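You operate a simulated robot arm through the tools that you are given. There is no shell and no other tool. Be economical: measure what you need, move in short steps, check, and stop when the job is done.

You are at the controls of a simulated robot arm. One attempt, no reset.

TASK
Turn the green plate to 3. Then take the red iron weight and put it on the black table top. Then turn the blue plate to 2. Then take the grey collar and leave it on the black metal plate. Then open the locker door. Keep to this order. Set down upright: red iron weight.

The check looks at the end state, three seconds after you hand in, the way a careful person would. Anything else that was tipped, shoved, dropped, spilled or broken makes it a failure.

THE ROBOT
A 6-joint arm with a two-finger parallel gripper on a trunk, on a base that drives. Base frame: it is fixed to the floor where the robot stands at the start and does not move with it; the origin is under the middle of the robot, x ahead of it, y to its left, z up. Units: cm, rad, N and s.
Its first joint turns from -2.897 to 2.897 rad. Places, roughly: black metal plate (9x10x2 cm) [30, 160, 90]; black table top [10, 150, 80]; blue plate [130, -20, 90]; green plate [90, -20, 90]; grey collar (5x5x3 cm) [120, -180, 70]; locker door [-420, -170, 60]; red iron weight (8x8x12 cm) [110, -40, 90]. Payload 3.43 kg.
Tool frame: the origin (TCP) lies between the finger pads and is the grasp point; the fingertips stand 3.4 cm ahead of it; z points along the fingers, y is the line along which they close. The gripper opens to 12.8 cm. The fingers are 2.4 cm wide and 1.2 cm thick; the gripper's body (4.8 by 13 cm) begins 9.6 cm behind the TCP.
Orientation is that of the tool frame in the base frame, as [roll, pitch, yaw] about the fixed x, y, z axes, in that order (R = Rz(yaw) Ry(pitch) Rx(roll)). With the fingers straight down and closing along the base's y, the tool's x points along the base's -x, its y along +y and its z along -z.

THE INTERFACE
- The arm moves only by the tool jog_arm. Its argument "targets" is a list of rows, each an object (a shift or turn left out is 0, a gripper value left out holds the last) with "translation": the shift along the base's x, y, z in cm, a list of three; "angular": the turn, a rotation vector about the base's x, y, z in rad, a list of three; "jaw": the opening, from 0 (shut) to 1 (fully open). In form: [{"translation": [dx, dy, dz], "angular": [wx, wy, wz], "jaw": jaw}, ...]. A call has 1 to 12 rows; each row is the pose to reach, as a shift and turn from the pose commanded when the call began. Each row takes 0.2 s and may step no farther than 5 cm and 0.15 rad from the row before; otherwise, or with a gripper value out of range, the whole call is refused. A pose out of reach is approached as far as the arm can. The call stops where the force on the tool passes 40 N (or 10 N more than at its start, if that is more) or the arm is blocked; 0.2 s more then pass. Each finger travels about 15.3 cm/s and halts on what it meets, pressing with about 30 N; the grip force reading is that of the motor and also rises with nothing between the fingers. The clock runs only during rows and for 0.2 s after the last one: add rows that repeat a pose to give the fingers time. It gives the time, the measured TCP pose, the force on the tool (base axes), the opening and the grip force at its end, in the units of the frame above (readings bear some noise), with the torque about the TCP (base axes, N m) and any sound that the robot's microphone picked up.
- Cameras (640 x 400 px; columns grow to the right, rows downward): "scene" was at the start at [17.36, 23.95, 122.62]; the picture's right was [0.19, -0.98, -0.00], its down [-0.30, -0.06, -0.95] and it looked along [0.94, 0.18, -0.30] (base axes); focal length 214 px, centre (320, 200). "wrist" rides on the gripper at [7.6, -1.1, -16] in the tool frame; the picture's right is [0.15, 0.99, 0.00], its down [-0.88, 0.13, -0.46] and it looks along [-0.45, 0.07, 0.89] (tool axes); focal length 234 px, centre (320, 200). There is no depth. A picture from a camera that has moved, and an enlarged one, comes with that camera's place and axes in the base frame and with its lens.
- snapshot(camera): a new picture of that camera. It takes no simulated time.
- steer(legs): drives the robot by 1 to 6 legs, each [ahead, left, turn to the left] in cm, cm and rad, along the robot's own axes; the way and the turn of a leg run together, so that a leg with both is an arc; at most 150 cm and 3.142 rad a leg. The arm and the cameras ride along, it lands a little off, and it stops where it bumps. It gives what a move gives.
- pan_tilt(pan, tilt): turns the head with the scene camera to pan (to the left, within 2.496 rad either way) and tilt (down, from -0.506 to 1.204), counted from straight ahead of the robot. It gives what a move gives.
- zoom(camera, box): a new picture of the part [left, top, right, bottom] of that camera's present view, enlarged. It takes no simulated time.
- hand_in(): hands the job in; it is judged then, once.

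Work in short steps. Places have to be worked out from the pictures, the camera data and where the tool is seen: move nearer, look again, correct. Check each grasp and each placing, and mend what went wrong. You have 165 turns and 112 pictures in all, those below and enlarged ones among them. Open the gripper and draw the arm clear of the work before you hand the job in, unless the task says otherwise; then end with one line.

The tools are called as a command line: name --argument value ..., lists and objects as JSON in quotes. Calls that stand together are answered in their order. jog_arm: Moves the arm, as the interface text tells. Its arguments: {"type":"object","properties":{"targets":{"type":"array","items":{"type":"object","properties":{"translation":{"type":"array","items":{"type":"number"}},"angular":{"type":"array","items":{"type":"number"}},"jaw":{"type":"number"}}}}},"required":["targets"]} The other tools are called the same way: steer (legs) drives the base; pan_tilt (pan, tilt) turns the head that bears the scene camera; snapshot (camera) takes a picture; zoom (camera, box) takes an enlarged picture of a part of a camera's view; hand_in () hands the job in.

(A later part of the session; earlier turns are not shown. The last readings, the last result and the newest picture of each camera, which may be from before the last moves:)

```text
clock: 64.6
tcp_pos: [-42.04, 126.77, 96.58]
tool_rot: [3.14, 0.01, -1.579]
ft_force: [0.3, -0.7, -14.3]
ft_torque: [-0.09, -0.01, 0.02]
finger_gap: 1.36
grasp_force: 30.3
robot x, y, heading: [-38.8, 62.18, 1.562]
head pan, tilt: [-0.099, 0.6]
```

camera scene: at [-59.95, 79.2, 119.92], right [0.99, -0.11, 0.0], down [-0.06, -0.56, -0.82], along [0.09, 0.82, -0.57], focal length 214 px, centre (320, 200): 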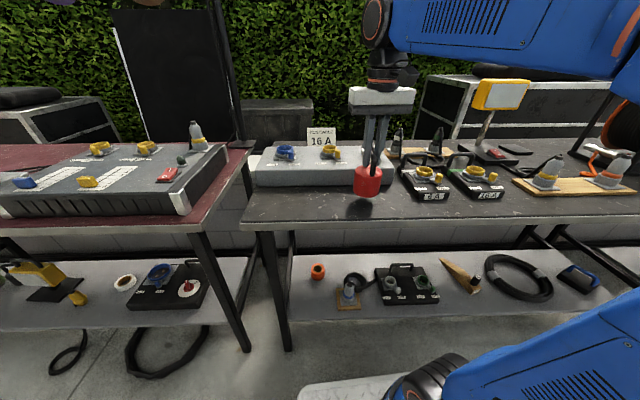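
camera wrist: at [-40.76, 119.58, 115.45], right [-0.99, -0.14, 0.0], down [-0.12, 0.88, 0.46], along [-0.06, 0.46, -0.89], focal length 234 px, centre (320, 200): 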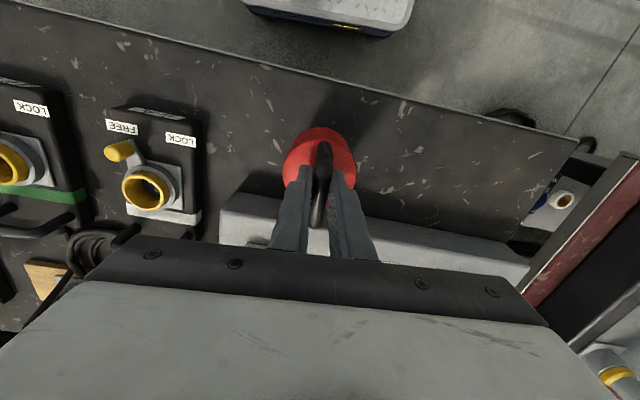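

Still hanging; continue down in small steps.

jog_arm --targets '[{"translation": [0, 0, -0.3]}, {"translation": [0, 0, -0.5]}, {"translation": [0, 0, -0.5]}]'

zoom --camera "scene" --box '[320, 130, 440, 230]'

```text
clock: 65.4
tcp_pos: [-42.18, 126.57, 96.22]
tool_rot: [3.141, 0.011, -1.58]
ft_force: [-8.1, -1.8, 24.0]
ft_torque: [0.05, 0.05, 0.04]
finger_gap: 1.42
grasp_force: 29.6
robot x, y, heading: [-39.09, 61.93, 1.561]
head pan, tilt: [-0.099, 0.6]
```

```text
4.00 times, centred on (380, 180) of scene
camera zoom: at [-59.99, 79.09, 119.93], right [0.99, -0.11, 0.0], down [-0.06, -0.56, -0.83], along [0.09, 0.82, -0.56], focal length 858 px, centre (80, 280)
```

zoom: 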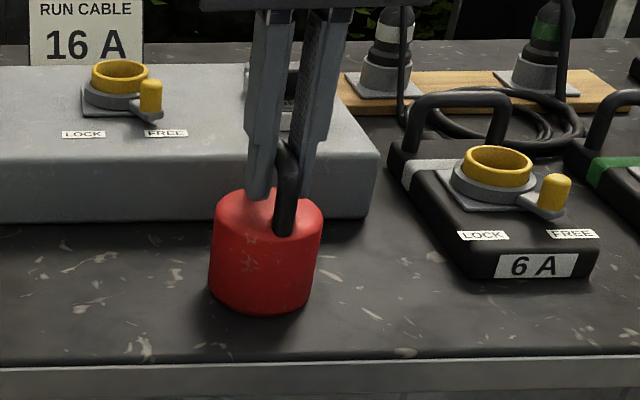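

Weight stands on the table. Raise a hair to unload, open and lift off straight up.

jog_arm --targets '[{"translation": [0, 0, 0.3]}, {"translation": [0, 0, 0.3], "jaw": 0.3}, {"translation": [0, 0, 0.3], "jaw": 0.45}, {"translation": [0, 0, 0.3], "jaw": 0.45}, {"translation": [0, 0, 4]}, {"translation": [0, 0, 8]}, {"translation": [0, 0, 12.5]}, {"translation": [0, 0, 17]}, {"translation": [0, -4, 19]}, {"translation": [0, -8.5, 19]}, {"translation": [0, -13, 19]}]'

zoom --camera "scene" --box '[320, 130, 440, 230]'

```text
clock: 67.8
tcp_pos: [-42.11, 113.64, 115.02]
tool_rot: [3.139, 0.009, -1.579]
ft_force: [0.1, 0.8, -0.6]
ft_torque: [-0.1, -0.01, 0.03]
finger_gap: 5.75
grasp_force: 0.1
robot x, y, heading: [-38.97, 61.97, 1.561]
head pan, tilt: [-0.099, 0.6]
```

```text
4.00 times, centred on (380, 180) of scene
camera zoom: at [-59.97, 79.2, 119.92], right [0.99, -0.11, 0.0], down [-0.06, -0.56, -0.82], along [0.09, 0.82, -0.57], focal length 858 px, centre (80, 280)
```

zoom: 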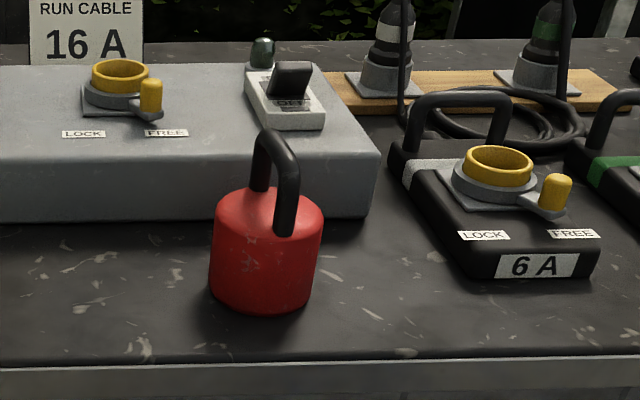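

Weight is upright on the table. Now back to the blue plate: drive back down the aisle to the tested turning spot and face the bench.

steer --legs '[[-13, 0, 0], [0, 0, -1.561], [131, 0, 0]]'

jog_arm --targets '[{"translation": [0, 0, 4], "jaw": 0.5}, {"translation": [0, 0, 7]}]'

```text
clock: 79.1
tcp_pos: [143.29, 52.02, 115.0]
tool_rot: [3.139, 0.008, 3.138]
ft_force: [-0.6, -0.7, 0.4]
ft_torque: [-0.02, 0.01, -0.01]
finger_gap: 5.76
grasp_force: 0.0
robot x, y, heading: [91.46, 49.12, -0.007]
head pan, tilt: [-0.099, 0.6]
```

```text
clock: 79.7
tcp_pos: [143.97, 52.4, 115.77]
tool_rot: [3.138, 0.017, 3.137]
ft_force: [0.5, -0.2, 0.2]
ft_torque: [-0.02, 0.01, 0.0]
finger_gap: 6.38
grasp_force: 0.0
out of reach, approached as far as the arm can: row 1, 2
robot x, y, heading: [91.74, 48.84, -0.008]
head pan, tilt: [-0.099, 0.6]
```

Now turn to face the bench and shift to x≈108, then look.

steer --legs '[[0, 0, -1.563], [0, 16, 0]]'

pan_tilt --pan 0.0 --tilt 0.55

snapshot --camera "scene"

snapshot --camera "wrist"

```text
clock: 84.9
tcp_pos: [111.59, -3.34, 115.93]
tool_rot: [3.14, 0.016, 1.569]
ft_force: [-0.4, 0.8, 0.2]
ft_torque: [0.0, 0.02, 0.03]
finger_gap: 6.41
grasp_force: 0.1
robot x, y, heading: [107.3, 49.25, -1.572]
head pan, tilt: [-0.099, 0.6]
```

```text
clock: 85.6
tcp_pos: [111.51, -3.52, 115.75]
tool_rot: [3.138, 0.015, 1.57]
ft_force: [-0.4, -1.0, -0.1]
ft_torque: [0.01, 0.01, -0.01]
finger_gap: 6.38
grasp_force: 0.1
robot x, y, heading: [107.56, 48.68, -1.572]
head pan, tilt: [0.0, 0.55]
```

```text
68 pictures are left
camera scene: at [129.88, 31.86, 120.37], right [-1.0, 0.0, 0.0], down [0.0, 0.52, -0.85], along [0.0, -0.85, -0.52], focal length 214 px, centre (320, 200)
```

scene: 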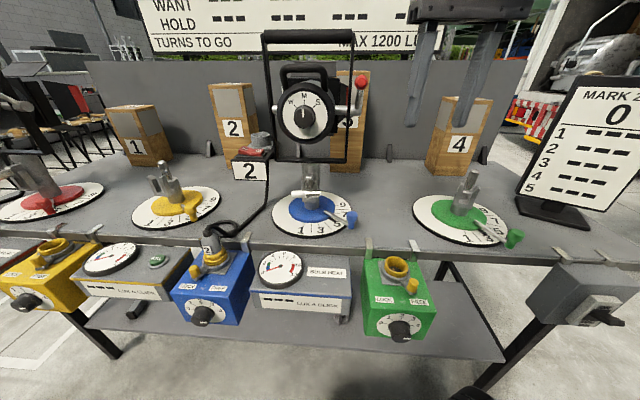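

```text
67 pictures are left
camera wrist: at [110.29, 4.29, 131.65], right [0.99, 0.15, 0.0], down [0.13, -0.87, 0.47], along [0.07, -0.46, -0.88], focal length 234 px, centre (320, 200)
```

wrist: 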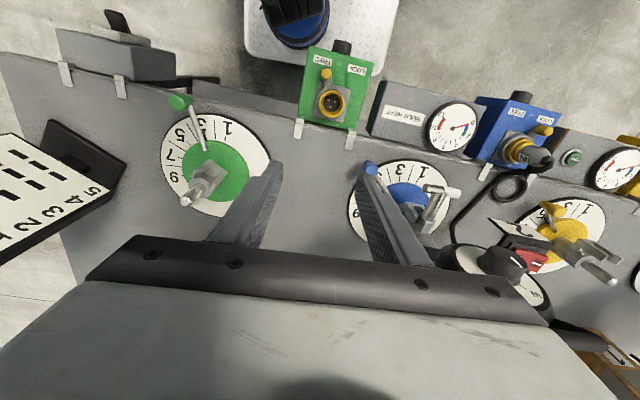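

Zooming on the blue plate, lamp and lever.

zoom --camera "wrist" --box '[330, 140, 490, 260]'

zoom --camera "scene" --box '[240, 20, 400, 250]'

```text
3.33 times, centred on (410, 200) of wrist
camera zoom: at [110.29, 4.29, 131.65], right [0.99, 0.15, 0.0], down [0.13, -0.87, 0.47], along [0.07, -0.46, -0.88], focal length 781 px, centre (20, 200)
```

zoom: 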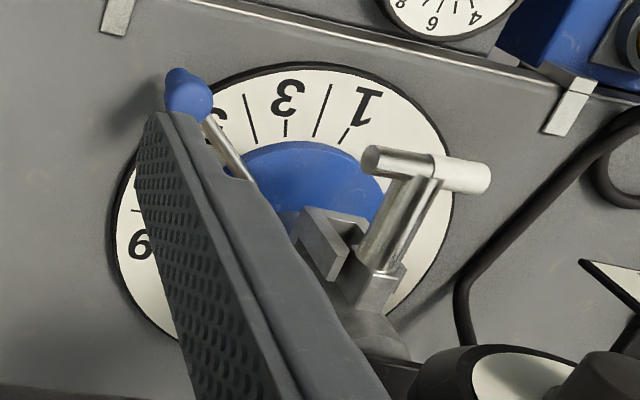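

```text
1.74 times, centred on (320, 135) of scene
camera zoom: at [129.88, 31.86, 120.37], right [-1.0, 0.0, 0.0], down [0.0, 0.52, -0.85], along [0.0, -0.85, -0.52], focal length 373 px, centre (320, 313)
```

zoom: 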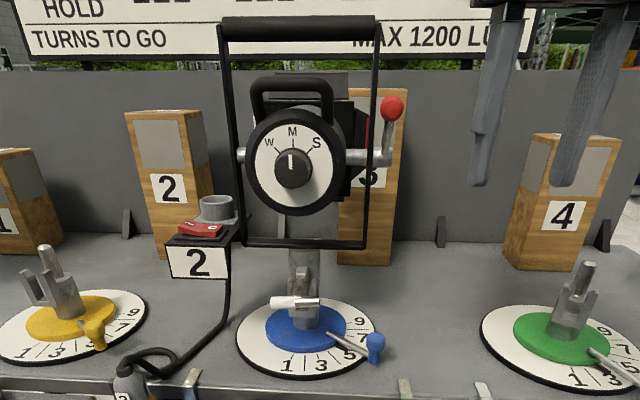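

Blue: centre ≈[131.5,-18.2], knob ≈[122,-9,90] at 5; target 2 ≈ 88°. The lamp overhangs above z≈101, so I'll grip the knob with the tool tilted outward; first yaw and lower.

jog_arm --targets '[{"translation": [0.5, 1, -2], "angular": [0, 0, 0.125]}, {"translation": [1, 2, -4], "angular": [0, 0, 0.25]}, {"translation": [1.5, 2, -6], "angular": [0, 0, 0.375]}, {"translation": [1.5, 2, -8], "angular": [0, 0, 0.5]}]'

jog_arm --targets '[{"translation": [1.5, -0.4, -2], "angular": [-0.132, -0.072, 0]}, {"translation": [3, -0.8, -4], "angular": [-0.263, -0.144, 0]}, {"translation": [4.5, -1.2, -6], "angular": [-0.395, -0.216, 0]}, {"translation": [5.7, -1.6, -7.4], "angular": [-0.527, -0.288, 0]}]'

snapshot --camera "wrist"

zoom --camera "scene" --box '[240, 60, 440, 260]'

```text
clock: 86.6
tcp_pos: [112.92, -1.23, 107.74]
tool_rot: [3.135, 0.015, 2.074]
ft_force: [-0.6, -0.1, 0.1]
ft_torque: [-0.03, -0.02, 0.01]
finger_gap: 6.42
grasp_force: 0.0
robot x, y, heading: [107.64, 49.0, -1.571]
head pan, tilt: [0.0, 0.55]
```

```text
clock: 87.6
tcp_pos: [118.87, -2.96, 100.36]
tool_rot: [3.139, 0.617, 2.072]
ft_force: [-0.6, -0.6, -0.9]
ft_torque: [-0.01, 0.03, 0.01]
finger_gap: 6.38
grasp_force: 0.0
robot x, y, heading: [107.68, 48.91, -1.574]
head pan, tilt: [0.0, 0.55]
```

```text
64 pictures are left
camera wrist: at [110.39, 9.94, 109.03], right [0.81, 0.58, -0.08], down [0.33, -0.34, 0.88], along [0.49, -0.74, -0.46], focal length 234 px, centre (320, 200)
```

wrist: 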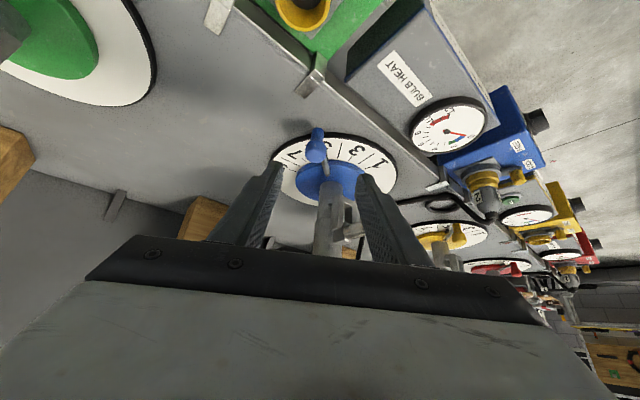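

```text
2.00 times, centred on (340, 160) of scene
camera zoom: at [129.89, 31.86, 120.37], right [-1.0, 0.0, 0.0], down [0.0, 0.52, -0.85], along [0.0, -0.85, -0.52], focal length 429 px, centre (280, 280)
```

zoom: 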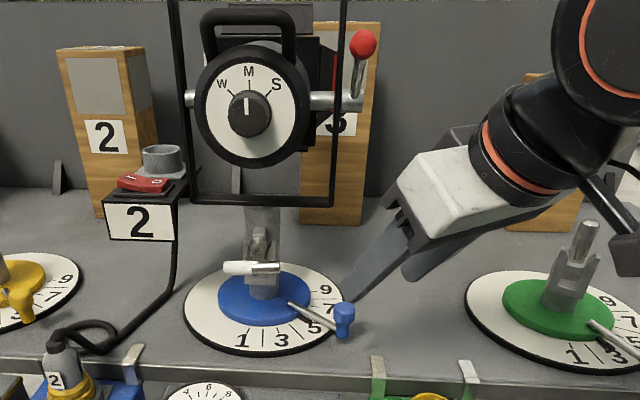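

Knob confirmed at ≈[121.9,-9.1,90]. I approach along the tool axis and close.

jog_arm --targets '[{"translation": [0.9, -1.8, -3]}, {"translation": [1.8, -3.6, -6]}, {"translation": [2.5, -5, -8.4]}, {"translation": [3, -6.1, -10.1]}, {"translation": [3, -6.1, -10.1], "jaw": 0.25}, {"translation": [3, -6.1, -10.1], "jaw": 0.1}, {"translation": [3, -6.1, -10.1], "jaw": 0.1}]'

zoom --camera "scene" --box '[240, 60, 440, 260]'

```text
clock: 89.2
tcp_pos: [121.65, -9.18, 90.14]
tool_rot: [3.138, 0.616, 2.072]
ft_force: [1.8, -1.4, -5.6]
ft_torque: [-1.41, 0.4, -0.2]
finger_gap: 2.58
grasp_force: 44.9
robot x, y, heading: [107.73, 48.77, -1.572]
head pan, tilt: [0.0, 0.55]
```

```text
2.00 times, centred on (340, 160) of scene
camera zoom: at [129.89, 31.85, 120.37], right [-1.0, 0.0, 0.0], down [0.0, 0.52, -0.85], along [0.0, -0.85, -0.52], focal length 429 px, centre (280, 280)
```

zoom: 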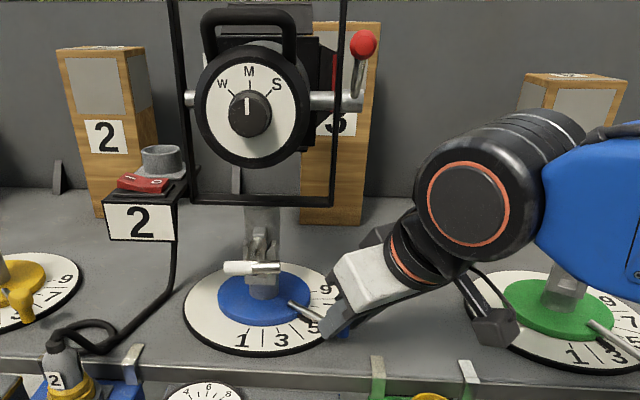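

Gripped. I swing the first half of the arc, watching the forces.

jog_arm --targets '[{"translation": [0.56, 0.56, 0], "angular": [0, 0, -0.04]}, {"translation": [1.18, 1.1, 0], "angular": [0, 0, -0.08]}, {"translation": [1.8, 1.59, 0], "angular": [0, 0, -0.12]}, {"translation": [2.48, 2.05, 0], "angular": [0, 0, -0.16]}, {"translation": [3.16, 2.46, 0], "angular": [0, 0, -0.2]}, {"translation": [3.86, 2.83, 0], "angular": [0, 0, -0.24]}, {"translation": [4.61, 3.16, 0], "angular": [0, 0, -0.28]}]'

snapshot --camera "scene"

```text
clock: 90.8
tcp_pos: [126.38, -5.98, 90.3]
tool_rot: [3.137, 0.617, 1.79]
ft_force: [-1.6, 9.4, -10.9]
ft_torque: [0.19, 1.02, 0.33]
finger_gap: 2.59
grasp_force: 45.4
robot x, y, heading: [108.02, 48.71, -1.579]
head pan, tilt: [0.0, 0.55]
```

```text
61 pictures are left
camera scene: at [129.89, 31.87, 120.38], right [-1.0, 0.0, 0.0], down [0.0, 0.52, -0.85], along [0.0, -0.85, -0.52], focal length 214 px, centre (320, 200)
```

scene: 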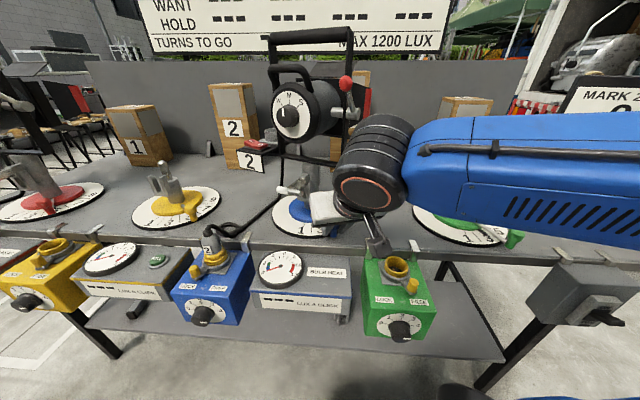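

Lamp turns along with no obstruction. Continue to just about 89°.

jog_arm --targets '[{"translation": [0.76, 0.27, 0], "angular": [0, 0, -0.04]}, {"translation": [1.54, 0.49, 0], "angular": [0, 0, -0.08]}, {"translation": [2.33, 0.65, 0], "angular": [0, 0, -0.12]}, {"translation": [3.11, 0.76, 0], "angular": [0, 0, -0.16]}, {"translation": [3.92, 0.84, 0], "angular": [0, 0, -0.2]}, {"translation": [4.74, 0.86, 0], "angular": [0, 0, -0.24]}, {"translation": [5.3, 0.85, 0], "angular": [0, 0, -0.27]}]'

snapshot --camera "wrist"

zoom --camera "scene" --box '[230, 60, 430, 260]'

```text
clock: 92.4
tcp_pos: [131.79, -4.95, 90.2]
tool_rot: [3.135, 0.614, 1.522]
ft_force: [4.9, 18.4, -12.0]
ft_torque: [0.36, 0.77, 0.6]
finger_gap: 2.54
grasp_force: 44.9
robot x, y, heading: [107.71, 48.79, -1.574]
head pan, tilt: [0.0, 0.55]
```

```text
60 pictures are left
camera wrist: at [131.24, 10.35, 98.94], right [0.99, 0.07, -0.08], down [0.11, -0.46, 0.88], along [0.03, -0.88, -0.47], focal length 234 px, centre (320, 200)
```

wrist: 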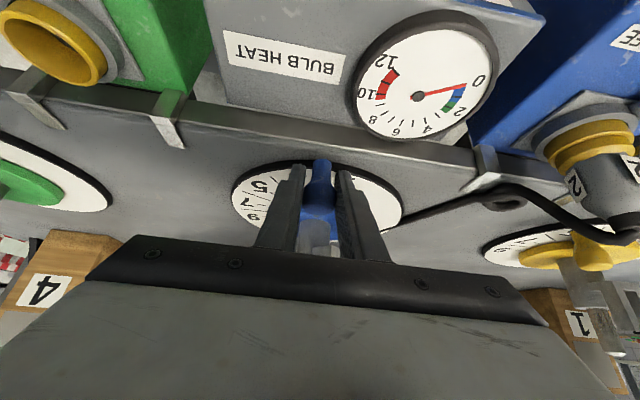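

```text
2.00 times, centred on (330, 160) of scene
camera zoom: at [129.93, 31.9, 120.37], right [-1.0, 0.0, 0.0], down [0.0, 0.52, -0.85], along [0.0, -0.85, -0.52], focal length 429 px, centre (300, 280)
```

zoom: 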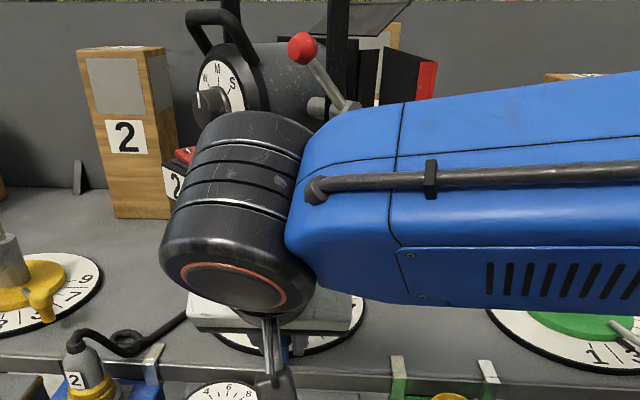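

At target; release and withdraw along the tool axis, then check the reading.

jog_arm --targets '[{"jaw": 0.3}, {"jaw": 0.5}, {"jaw": 0.5}, {"translation": [0, 2.4, 3.2]}, {"translation": [0.2, 4.8, 6.4]}, {"translation": [0.3, 7.5, 9.6]}, {"translation": [-2, 11, 12.5]}, {"translation": [-5, 14.5, 14.5]}, {"translation": [-9, 17, 16]}, {"translation": [-13, 19, 17]}]'

zoom --camera "scene" --box '[240, 160, 400, 260]'

snapshot --camera "wrist"

```text
refused: row 7 steps farther than a row can; nothing moved
```

```text
4.00 times, centred on (320, 210) of scene
camera zoom: at [129.93, 31.9, 120.37], right [-1.0, 0.0, 0.0], down [0.0, 0.52, -0.85], along [0.0, -0.85, -0.52], focal length 858 px, centre (320, 160)
```

zoom: 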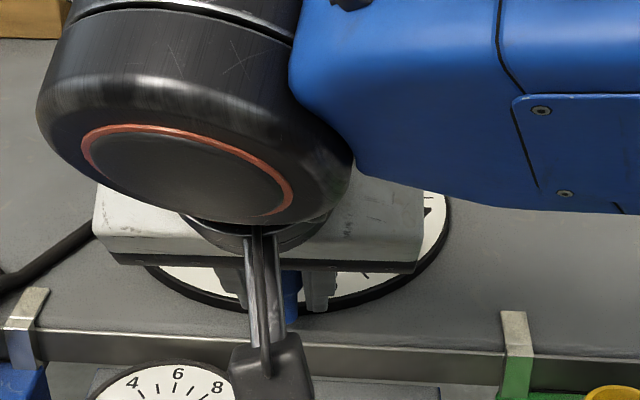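

```text
57 pictures are left
camera wrist: at [131.24, 10.35, 98.94], right [0.99, 0.07, -0.08], down [0.11, -0.46, 0.88], along [0.03, -0.88, -0.47], focal length 234 px, centre (320, 200)
```

wrist: 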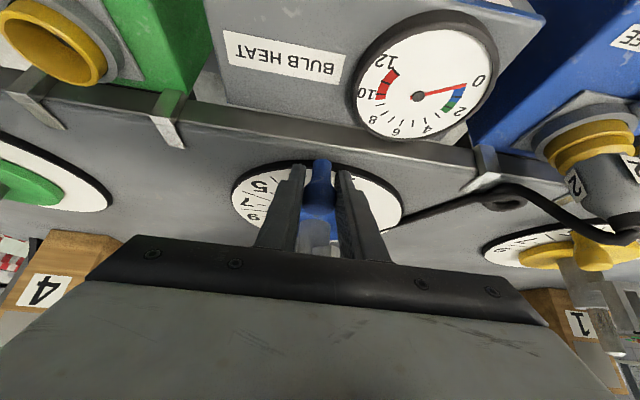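

A step was too long; I repeat with shorter ones.

jog_arm --targets '[{"jaw": 0.3}, {"jaw": 0.5}, {"jaw": 0.5}, {"translation": [0, 2.4, 3.2]}, {"translation": [0.2, 4.8, 6.4]}, {"translation": [0.3, 7.5, 9.6]}, {"translation": [-1.5, 10, 12.3]}, {"translation": [-4, 12.5, 14.3]}, {"translation": [-7.5, 14.5, 15.5]}, {"translation": [-11, 16.5, 16.5]}]'

snapshot --camera "scene"

```text
clock: 94.6
tcp_pos: [120.36, 11.5, 106.7]
tool_rot: [3.137, 0.615, 1.522]
ft_force: [0.8, 0.2, 0.0]
ft_torque: [-0.01, -0.02, 0.01]
finger_gap: 6.42
grasp_force: 0.0
robot x, y, heading: [107.78, 48.49, -1.573]
head pan, tilt: [0.0, 0.55]
```

```text
56 pictures are left
camera scene: at [129.91, 31.87, 120.37], right [-1.0, 0.0, 0.0], down [0.0, 0.52, -0.85], along [0.0, -0.85, -0.52], focal length 214 px, centre (320, 200)
```

scene: 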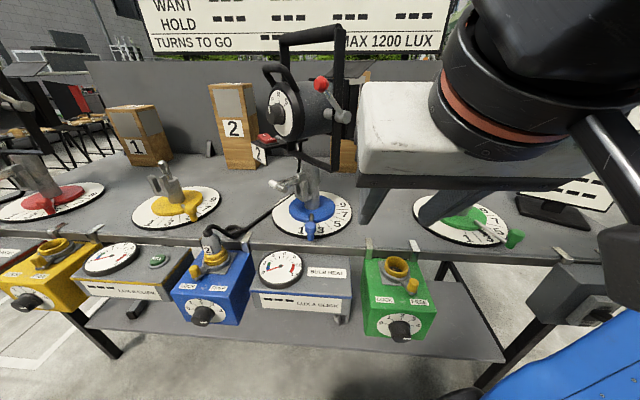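

zoom --camera "scene" --box '[270, 185, 360, 245]'

snapshot --camera "wrist"

```text
6.67 times, centred on (315, 215) of scene
camera zoom: at [129.91, 31.87, 120.37], right [-1.0, 0.0, 0.0], down [0.0, 0.52, -0.85], along [0.0, -0.85, -0.52], focal length 1430 px, centre (353, 100)
```

zoom: 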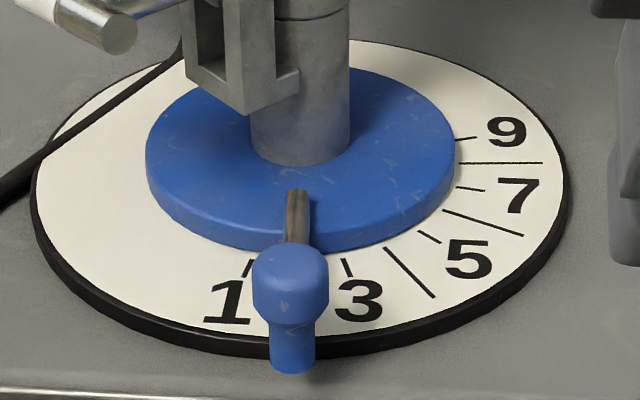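

```text
54 pictures are left
camera wrist: at [120.02, 26.83, 115.42], right [0.99, 0.07, -0.08], down [0.11, -0.46, 0.88], along [0.03, -0.88, -0.47], focal length 234 px, centre (320, 200)
```

wrist: 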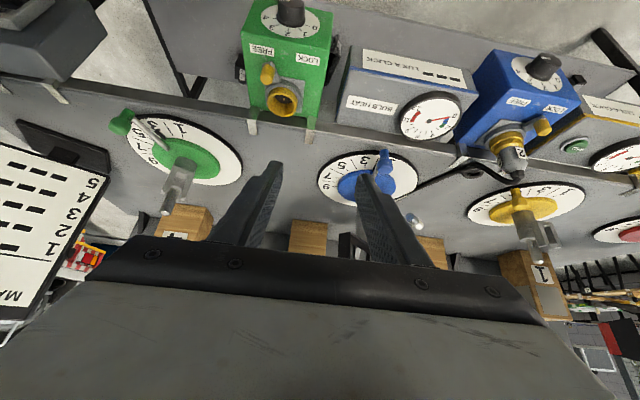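

The blue lever points exactly to the 2 line. Next the grey collar behind the bench: I leave along the aisle around the near end; drive and straighten the tool.

steer --legs '[[0, 0, -1.571], [103, 0, 0], [0, 0, 1.571]]'

jog_arm --targets '[{"translation": [0, -2.5, 0], "angular": [0.15, 0, 0], "jaw": 0.6}, {"translation": [0, -5, 0], "angular": [0.3, 0, 0]}, {"translation": [0, -7.5, 0], "angular": [0.45, 0, 0]}, {"translation": [0, -10, 0], "angular": [0.6, 0, 0]}]'

pan_tilt --pan 0.5 --tilt 0.3

snapshot --camera "scene"

```text
clock: 107.5
tcp_pos: [16.42, 12.86, 106.77]
tool_rot: [3.138, 0.617, 1.489]
ft_force: [0.7, -0.3, 0.4]
ft_torque: [-0.01, -0.02, -0.04]
finger_gap: 6.42
grasp_force: 0.1
robot x, y, heading: [5.2, 50.36, -1.605]
head pan, tilt: [0.0, 0.55]
```

```text
clock: 108.5
tcp_pos: [16.76, 3.01, 106.74]
tool_rot: [-3.101, 0.016, 1.521]
ft_force: [-5.9, -4.4, 0.3]
ft_torque: [0.49, -0.6, -0.04]
finger_gap: 7.7
grasp_force: 0.0
robot x, y, heading: [5.5, 50.36, -1.61]
head pan, tilt: [0.0, 0.55]
```

```text
clock: 109.5
tcp_pos: [16.95, 3.12, 106.81]
tool_rot: [-3.1, 0.018, 1.53]
ft_force: [0.3, 0.2, 0.3]
ft_torque: [0.03, -0.03, 0.01]
finger_gap: 7.67
grasp_force: 0.0
robot x, y, heading: [4.98, 50.97, -1.608]
head pan, tilt: [0.499, 0.3]
```

```text
53 pictures are left
camera scene: at [30.99, 33.51, 122.67], right [-0.9, -0.45, 0.0], down [-0.13, 0.27, -0.96], along [0.43, -0.85, -0.3], focal length 214 px, centre (320, 200)
```

scene: 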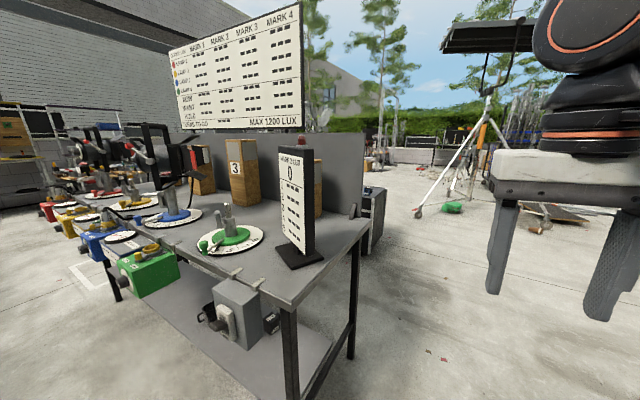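

Bench end is at x≈50–54; my lane at x≈5 is clear. I drive past the bench end and look toward the black case.

steer --legs '[[0, 0, 0.037], [115, 0, 0]]'

pan_tilt --pan 0.7 --tilt 0.45

snapshot --camera "scene"

```text
clock: 115.7
tcp_pos: [17.7, -111.88, 106.53]
tool_rot: [-3.1, 0.019, 1.535]
ft_force: [0.7, 0.5, 0.6]
ft_torque: [0.02, -0.01, 0.0]
finger_gap: 7.67
grasp_force: 0.1
robot x, y, heading: [4.88, -64.34, -1.574]
head pan, tilt: [0.499, 0.3]
```

```text
clock: 116.4
tcp_pos: [17.93, -111.74, 106.71]
tool_rot: [-3.1, 0.018, 1.536]
ft_force: [-0.2, 0.1, 0.3]
ft_torque: [-0.02, -0.01, -0.02]
finger_gap: 7.69
grasp_force: 0.1
robot x, y, heading: [4.88, -64.19, -1.572]
head pan, tilt: [0.7, 0.45]
```

```text
52 pictures are left
camera scene: at [32.84, -79.4, 121.29], right [-0.77, -0.64, 0.0], down [-0.28, 0.33, -0.9], along [0.58, -0.69, -0.43], focal length 214 px, centre (320, 200)
```

scene: 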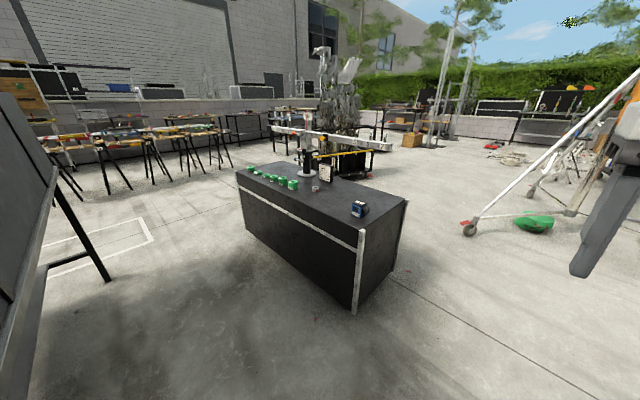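

Case found with small items on it. Zooming in.

zoom --camera "scene" --box '[230, 120, 410, 240]'

```text
3.33 times, centred on (320, 180) of scene
camera zoom: at [32.84, -79.4, 121.29], right [-0.77, -0.64, 0.0], down [-0.28, 0.33, -0.9], along [0.58, -0.69, -0.43], focal length 715 px, centre (320, 267)
```

zoom: 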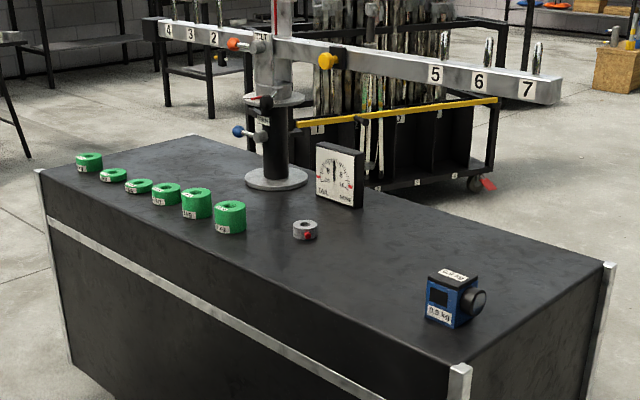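

Collar (grey, red screw) ≈[115,-172,70]; case spans x 68–190, y -155…-197. I enter the corridor behind the bench facing +x at y≈-105.

steer --legs '[[41, 0, 0], [0, 0, 1.572], [60, 0, 0]]'

pan_tilt --pan -0.8 --tilt 0.5

snapshot --camera "scene"

```text
clock: 125.8
tcp_pos: [112.64, -95.1, 106.75]
tool_rot: [-3.1, 0.018, 3.089]
ft_force: [0.5, 0.3, -0.8]
ft_torque: [0.0, 0.0, -0.03]
finger_gap: 7.67
grasp_force: 0.0
robot x, y, heading: [65.04, -107.31, -0.018]
head pan, tilt: [0.7, 0.45]
```

```text
clock: 127.4
tcp_pos: [112.7, -94.95, 106.86]
tool_rot: [-3.1, 0.018, 3.09]
ft_force: [0.8, 0.4, -0.4]
ft_torque: [-0.03, -0.01, 0.02]
finger_gap: 7.67
grasp_force: 0.1
robot x, y, heading: [64.73, -107.32, -0.023]
head pan, tilt: [-0.799, 0.499]
```

```text
50 pictures are left
camera scene: at [79.88, -91.87, 120.83], right [-0.73, -0.68, 0.0], down [-0.33, 0.35, -0.88], along [0.6, -0.64, -0.48], focal length 214 px, centre (320, 200)
```

scene: 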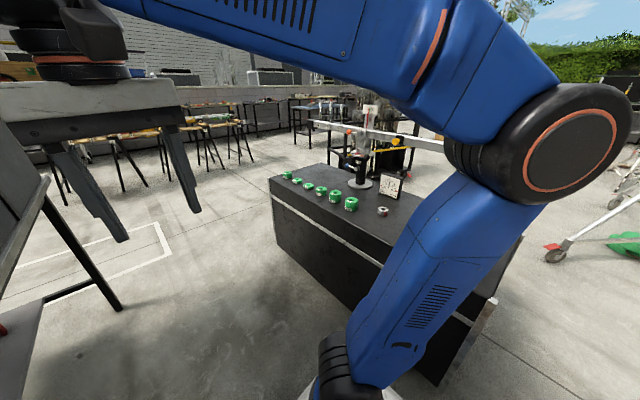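

Continue 47 cm ahead, then swing the arm right in an arc about the robot axis.

steer --legs '[[47, 0, 0.02]]'

jog_arm --targets '[{"translation": [0.97, -4.73, 0], "angular": [0, 0, -0.0977]}, {"translation": [1.47, -9.54, 0], "angular": [0, 0, -0.1954]}, {"translation": [1.51, -14.37, 0], "angular": [0, 0, -0.2931]}, {"translation": [1.07, -19.19, 0], "angular": [0, 0, -0.3908]}, {"translation": [0.16, -23.94, 0], "angular": [0, 0, -0.4885]}, {"translation": [-1.2, -28.58, 0], "angular": [0, 0, -0.5862]}, {"translation": [-3.02, -33.06, 0], "angular": [0, 0, -0.6839]}, {"translation": [-5.26, -37.35, 0], "angular": [0, 0, -0.7816]}, {"translation": [-7.9, -41.4, 0], "angular": [0, 0, -0.8793]}, {"translation": [-10.93, -45.16, 0], "angular": [0, 0, -0.977]}, {"translation": [-14.32, -48.62, 0], "angular": [0, 0, -1.0747]}, {"translation": [-18.02, -51.73, 0], "angular": [0, 0, -1.1724]}]'

jog_arm --targets '[{"translation": [-3.99, -2.73, 0], "angular": [0, 0, -0.0977]}, {"translation": [-8.23, -5.06, 0], "angular": [0, 0, -0.1954]}, {"translation": [-12.68, -6.97, 0], "angular": [0, 0, -0.2931]}, {"translation": [-17.29, -8.43, 0], "angular": [0, 0, -0.3908]}, {"translation": [-22.02, -9.43, 0], "angular": [0, 0, -0.4885]}, {"translation": [-26.82, -9.97, 0], "angular": [0, 0, -0.5862]}, {"translation": [-29.93, -10.07, 0], "angular": [0, 0, -0.647]}]'

snapshot --camera "wrist"

```text
clock: 130.3
tcp_pos: [160.33, -94.53, 106.94]
tool_rot: [-3.099, 0.018, 3.111]
ft_force: [-0.4, -0.2, 1.0]
ft_torque: [-0.01, 0.01, 0.01]
finger_gap: 7.67
grasp_force: 0.0
robot x, y, heading: [112.94, -107.33, 0.001]
head pan, tilt: [-0.799, 0.499]
```

```text
clock: 132.9
tcp_pos: [142.23, -146.16, 106.77]
tool_rot: [-3.097, 0.018, 1.937]
ft_force: [0.0, 0.4, 0.4]
ft_torque: [-0.04, 0.0, 0.03]
finger_gap: 7.66
grasp_force: 0.0
robot x, y, heading: [112.93, -107.72, -0.001]
head pan, tilt: [-0.799, 0.499]
```

```text
clock: 134.5
tcp_pos: [112.15, -156.23, 106.8]
tool_rot: [-3.1, 0.018, 1.29]
ft_force: [-0.2, -0.1, 0.0]
ft_torque: [-0.01, -0.01, -0.02]
finger_gap: 7.67
grasp_force: 0.0
robot x, y, heading: [112.81, -107.57, 0.0]
head pan, tilt: [-0.799, 0.499]
```

```text
49 pictures are left
camera wrist: at [113.97, -148.5, 122.6], right [0.99, -0.13, -0.04], down [-0.1, -0.88, 0.46], along [-0.1, -0.46, -0.88], focal length 234 px, centre (320, 200)
```

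wrist: 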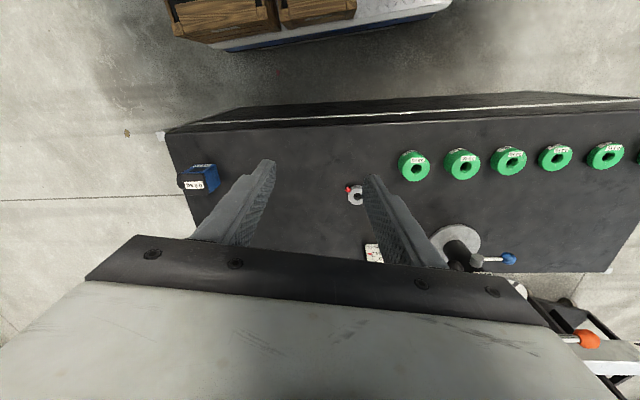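

Collar seen at ≈[117,-175.6]. Zooming to see its screw orientation.

zoom --camera "wrist" --box '[310, 160, 400, 270]'

```text
3.64 times, centred on (355, 215) of wrist
camera zoom: at [113.97, -148.5, 122.6], right [0.99, -0.13, -0.04], down [-0.1, -0.88, 0.46], along [-0.1, -0.46, -0.88], focal length 852 px, centre (193, 146)
```

zoom: 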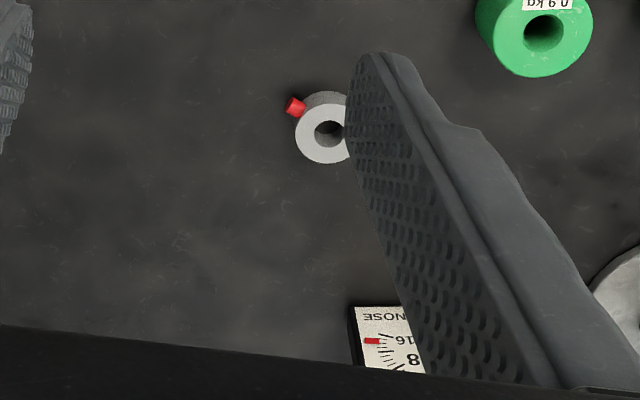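

Screw points toward (-x,+y). I turn the closing line to ~32° to avoid it, level the tool and move above the collar.

jog_arm --targets '[{"translation": [1, -4, -2], "angular": [0.006, -0.045, 0.12]}, {"translation": [2, -8, -4], "angular": [0.006, -0.045, 0.25]}, {"translation": [3, -12, -6], "angular": [0.006, -0.045, 0.38]}, {"translation": [4, -16, -8], "angular": [0.006, -0.045, 0.51]}, {"translation": [5.1, -19, -10], "angular": [0.006, -0.045, 0.64]}, {"translation": [5.1, -19, -14], "angular": [0.006, -0.045, 0.77]}, {"translation": [5.1, -19, -18], "angular": [0.006, -0.045, 0.85]}, {"translation": [5.1, -19, -22], "angular": [0.006, -0.045, 0.85]}]'

snapshot --camera "wrist"

pan_tilt --pan -1.2 --tilt 0.5

snapshot --camera "scene"

```text
clock: 136.3
tcp_pos: [117.11, -175.6, 84.65]
tool_rot: [3.14, 0.017, 2.142]
ft_force: [-0.6, 0.7, 0.7]
ft_torque: [0.02, -0.01, -0.01]
finger_gap: 7.66
grasp_force: 0.2
robot x, y, heading: [113.03, -107.77, -0.001]
head pan, tilt: [-0.799, 0.499]
```

```text
47 pictures are left
camera wrist: at [111.9, -169.58, 100.56], right [0.75, 0.66, 0.0], down [0.58, -0.66, 0.47], along [0.31, -0.36, -0.88], focal length 234 px, centre (320, 200)
```

wrist: 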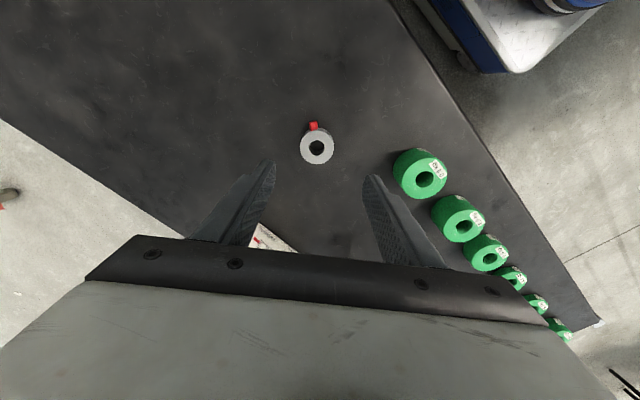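

```text
clock: 137.2
tcp_pos: [117.09, -175.58, 84.77]
tool_rot: [3.139, 0.017, 2.14]
ft_force: [0.4, 0.0, 0.0]
ft_torque: [0.02, -0.01, 0.02]
finger_gap: 7.67
grasp_force: 0.1
robot x, y, heading: [112.87, -107.71, 0.001]
head pan, tilt: [-1.201, 0.499]
```

```text
46 pictures are left
camera scene: at [124.38, -94.04, 120.84], right [-0.93, -0.36, 0.0], down [-0.17, 0.45, -0.88], along [0.32, -0.82, -0.48], focal length 214 px, centre (320, 200)
```

scene: 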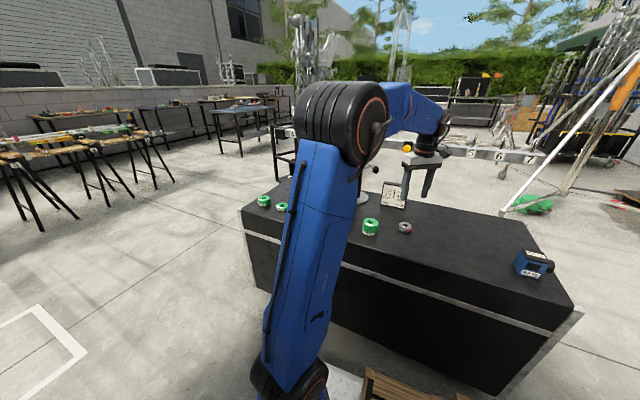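

Collar ≈[117.2,-176.4], height uncertain (surface ≈66–68). I lower to z≈75 and look again.

jog_arm --targets '[{"translation": [0.1, -0.7, -3]}, {"translation": [0.1, -0.7, -6]}, {"translation": [0.1, -0.7, -9.5]}]'

snapshot --camera "wrist"

zoom --camera "scene" --box '[340, 140, 480, 240]'

```text
clock: 137.9
tcp_pos: [117.61, -176.11, 75.12]
tool_rot: [3.14, 0.018, 2.14]
ft_force: [-0.7, 0.5, 1.3]
ft_torque: [-0.01, 0.06, 0.0]
finger_gap: 7.68
grasp_force: 0.1
robot x, y, heading: [112.54, -107.54, -0.001]
head pan, tilt: [-1.201, 0.499]
```

```text
45 pictures are left
camera wrist: at [112.43, -170.11, 91.05], right [0.75, 0.66, 0.0], down [0.58, -0.67, 0.47], along [0.31, -0.36, -0.88], focal length 234 px, centre (320, 200)
```

wrist: 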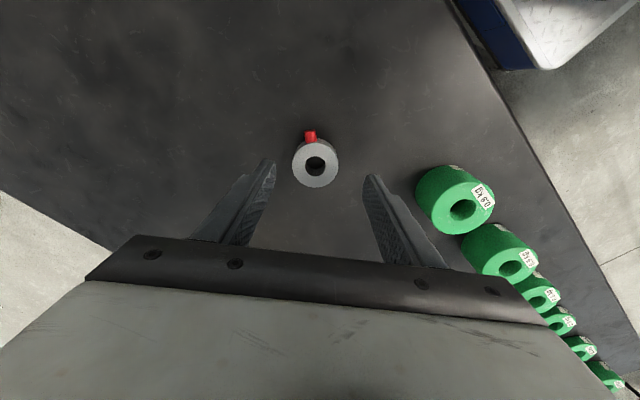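

```text
4.00 times, centred on (410, 190) of scene
camera zoom: at [124.37, -94.03, 120.83], right [-0.93, -0.36, 0.0], down [-0.17, 0.45, -0.88], along [0.32, -0.82, -0.48], focal length 858 px, centre (-40, 240)
```

zoom: 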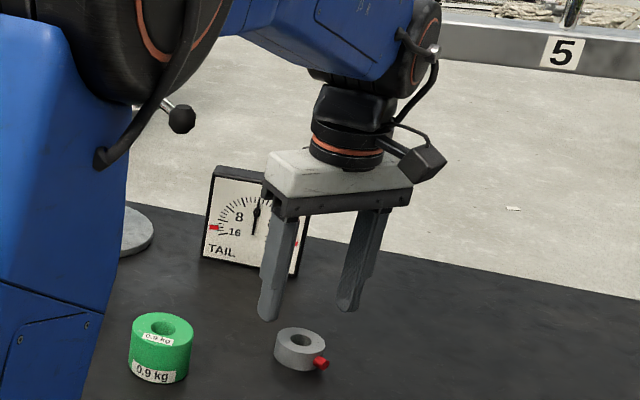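

Collar top ≈68.8, surface ≈66. I lower to TCP z≈70.2 and close.

jog_arm --targets '[{"translation": [-0.1, -0.3, -2.5]}, {"translation": [-0.1, -0.3, -4]}, {"translation": [-0.1, -0.3, -4.9]}, {"translation": [-0.1, -0.3, -4.9], "jaw": 0.4}, {"translation": [-0.1, -0.3, -4.9], "jaw": 0.2}, {"translation": [-0.1, -0.3, -4.9], "jaw": 0.2}]'

zoom --camera "scene" --box '[340, 140, 480, 240]'

snapshot --camera "wrist"

```text
clock: 139.3
tcp_pos: [117.48, -176.4, 70.22]
tool_rot: [3.14, 0.018, 2.139]
ft_force: [0.6, 0.9, 0.4]
ft_torque: [0.01, -0.01, -0.05]
finger_gap: 4.35
grasp_force: 29.5
robot x, y, heading: [113.16, -107.71, -0.003]
head pan, tilt: [-1.201, 0.499]
```

```text
4.00 times, centred on (410, 190) of scene
camera zoom: at [124.37, -94.04, 120.84], right [-0.93, -0.36, 0.0], down [-0.17, 0.45, -0.88], along [0.32, -0.82, -0.48], focal length 858 px, centre (-40, 240)
```

zoom: 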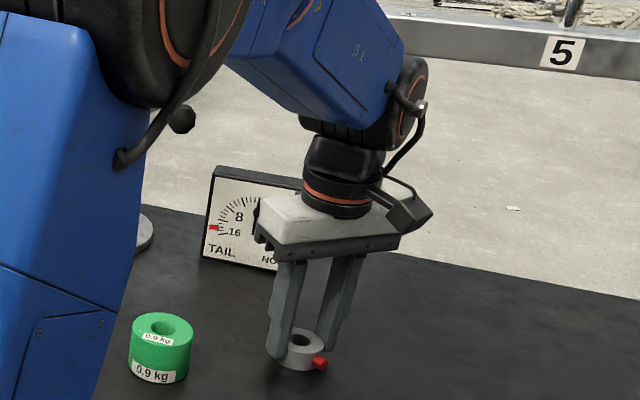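

```text
42 pictures are left
camera wrist: at [112.26, -170.41, 86.13], right [0.75, 0.66, 0.0], down [0.58, -0.67, 0.47], along [0.31, -0.36, -0.88], focal length 234 px, centre (320, 200)
```

wrist: 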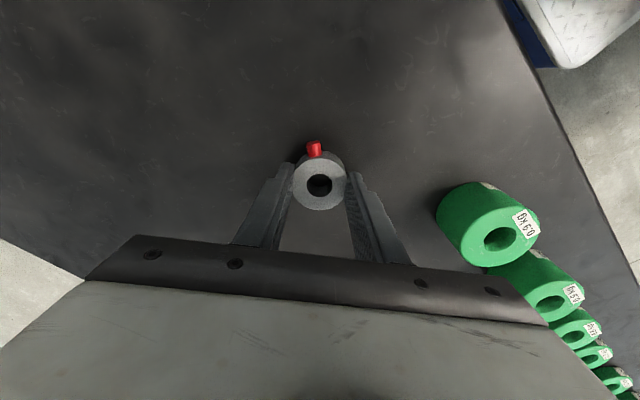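

Collar gripped (gap 4.35). Lift and retract.

jog_arm --targets '[{"translation": [0, 0, 3]}, {"translation": [0, 0, 7]}, {"translation": [0, 0, 11.5]}, {"translation": [0, 0, 16]}, {"translation": [0, 1, 20.5]}, {"translation": [-0.5, 3, 25]}, {"translation": [-1, 6, 29]}, {"translation": [-2, 9.5, 32]}, {"translation": [-3, 13, 35]}, {"translation": [-4, 17, 36.5]}, {"translation": [-4.5, 20, 36.5]}]'

snapshot --camera "wrist"

```text
refused: row 7 steps farther than a row can; nothing moved
```

```text
41 pictures are left
camera wrist: at [112.26, -170.41, 86.13], right [0.75, 0.66, 0.0], down [0.58, -0.67, 0.47], along [0.31, -0.36, -0.88], focal length 234 px, centre (320, 200)
```

wrist: 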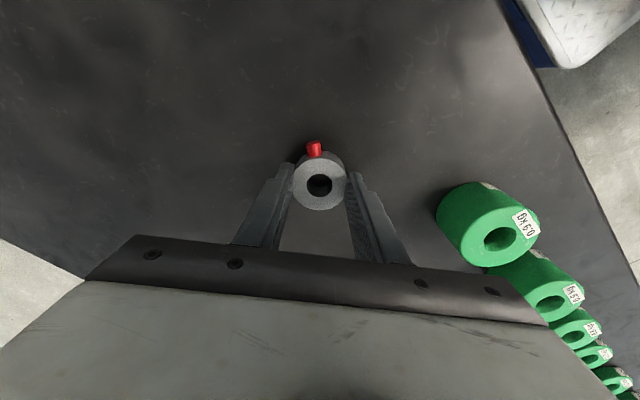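

One step was over 5 cm; repeating with smaller ones.

jog_arm --targets '[{"translation": [0, 0, 3]}, {"translation": [0, 0, 7]}, {"translation": [0, 0, 11.5]}, {"translation": [0, 0, 16]}, {"translation": [0, 1, 20.5]}, {"translation": [-0.5, 3, 24.5]}, {"translation": [-1, 6, 28]}, {"translation": [-2, 9, 31]}, {"translation": [-3, 12, 34]}, {"translation": [-4, 15.5, 36.5]}, {"translation": [-4.5, 20, 36.5]}]'

snapshot --camera "wrist"

```text
clock: 141.8
tcp_pos: [112.79, -156.33, 106.7]
tool_rot: [3.138, 0.017, 2.141]
ft_force: [-1.3, -0.6, -1.0]
ft_torque: [0.07, -0.03, -0.03]
finger_gap: 4.34
grasp_force: 30.2
robot x, y, heading: [112.71, -107.76, -0.002]
head pan, tilt: [-1.201, 0.499]
```

```text
40 pictures are left
camera wrist: at [107.56, -150.4, 122.57], right [0.75, 0.66, 0.0], down [0.58, -0.67, 0.47], along [0.31, -0.35, -0.88], focal length 234 px, centre (320, 200)
```

wrist: 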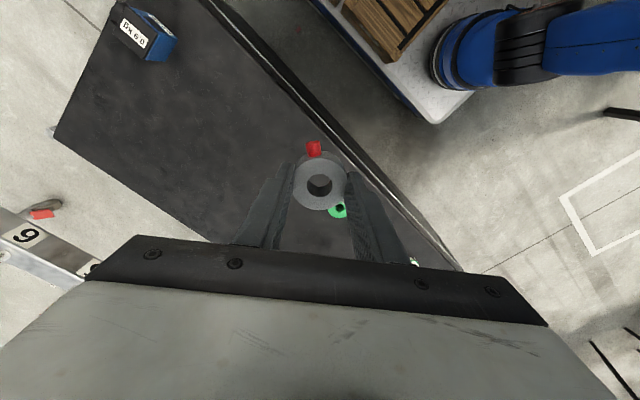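

Collar held. I back out of the corridor, strafe up past the bench end and turn around so the arm points at the black table.

steer --legs '[[-128, 0, 0], [0, 145, 0], [0, 0, 3.141]]'

pan_tilt --pan -1.9 --tilt 0.4

snapshot --camera "scene"

```text
clock: 162.4
tcp_pos: [-13.06, 86.94, 106.72]
tool_rot: [3.14, 0.017, -1.013]
ft_force: [0.5, -0.5, -0.3]
ft_torque: [0.02, 0.0, 0.02]
finger_gap: 4.26
grasp_force: 29.5
robot x, y, heading: [-13.37, 38.3, 3.134]
head pan, tilt: [-1.201, 0.499]
```

```text
clock: 163.5
tcp_pos: [-13.07, 86.98, 106.9]
tool_rot: [3.14, 0.015, -1.012]
ft_force: [0.3, -0.7, -0.2]
ft_torque: [0.0, 0.0, 0.01]
finger_gap: 4.28
grasp_force: 29.9
robot x, y, heading: [-13.41, 38.49, 3.129]
head pan, tilt: [-1.901, 0.4]
```

```text
39 pictures are left
camera scene: at [-18.55, 25.37, 121.75], right [0.94, -0.33, 0.0], down [-0.13, -0.37, -0.92], along [0.31, 0.87, -0.39], focal length 214 px, centre (320, 200)
```

scene: 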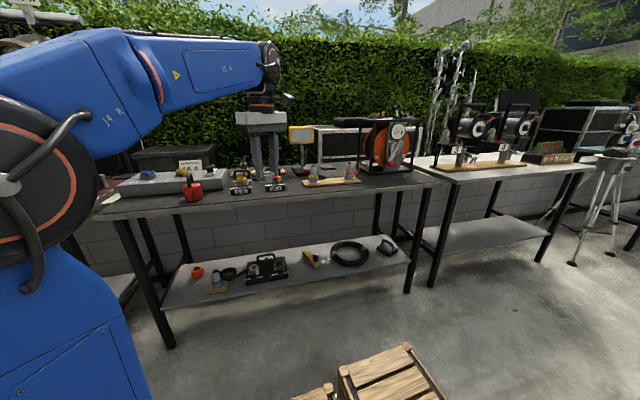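

Now shift toward the black table: robot to about (22,82).

steer --legs '[[-35, 0, 0.012], [0, -42, 0]]'

pan_tilt --pan -1.6 --tilt 0.5

snapshot --camera "scene"

snapshot --camera "wrist"

```text
clock: 167.9
tcp_pos: [21.27, 128.73, 106.82]
tool_rot: [3.141, 0.018, -1.007]
ft_force: [0.0, 0.7, -0.1]
ft_torque: [0.01, 0.02, -0.03]
finger_gap: 4.26
grasp_force: 30.2
robot x, y, heading: [21.39, 80.11, 3.133]
head pan, tilt: [-1.901, 0.4]
```

```text
clock: 168.7
tcp_pos: [21.2, 128.74, 106.78]
tool_rot: [3.141, 0.018, -1.01]
ft_force: [0.0, -0.5, 0.3]
ft_torque: [0.0, -0.04, -0.04]
finger_gap: 4.26
grasp_force: 29.8
robot x, y, heading: [21.27, 80.55, 3.135]
head pan, tilt: [-1.6, 0.499]
```

```text
38 pictures are left
camera scene: at [13.37, 67.5, 120.84], right [1.0, -0.04, 0.0], down [-0.02, -0.48, -0.88], along [0.03, 0.88, -0.48], focal length 214 px, centre (320, 200)
```

scene: 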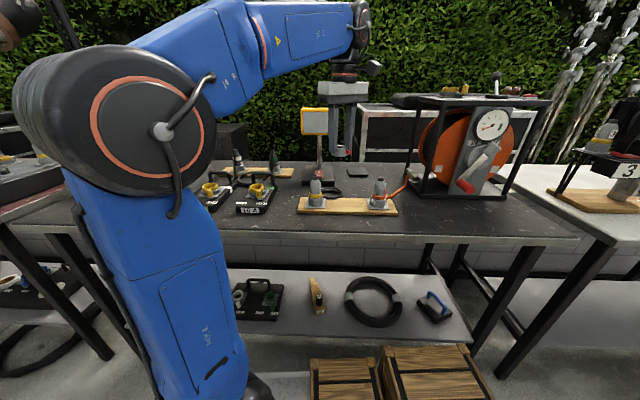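

```text
37 pictures are left
camera wrist: at [26.48, 122.68, 122.62], right [-0.76, -0.65, 0.0], down [-0.57, 0.67, 0.47], along [-0.31, 0.36, -0.88], focal length 234 px, centre (320, 200)
```

wrist: 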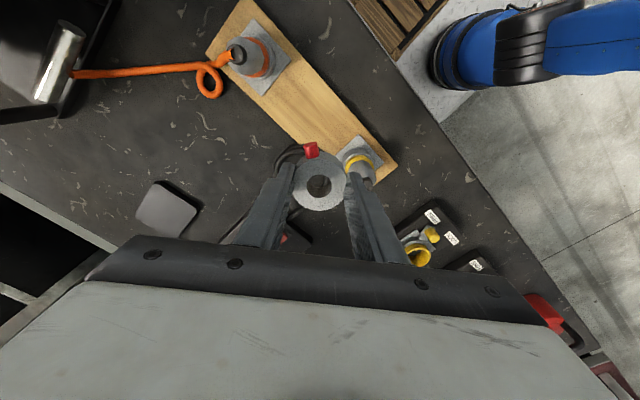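

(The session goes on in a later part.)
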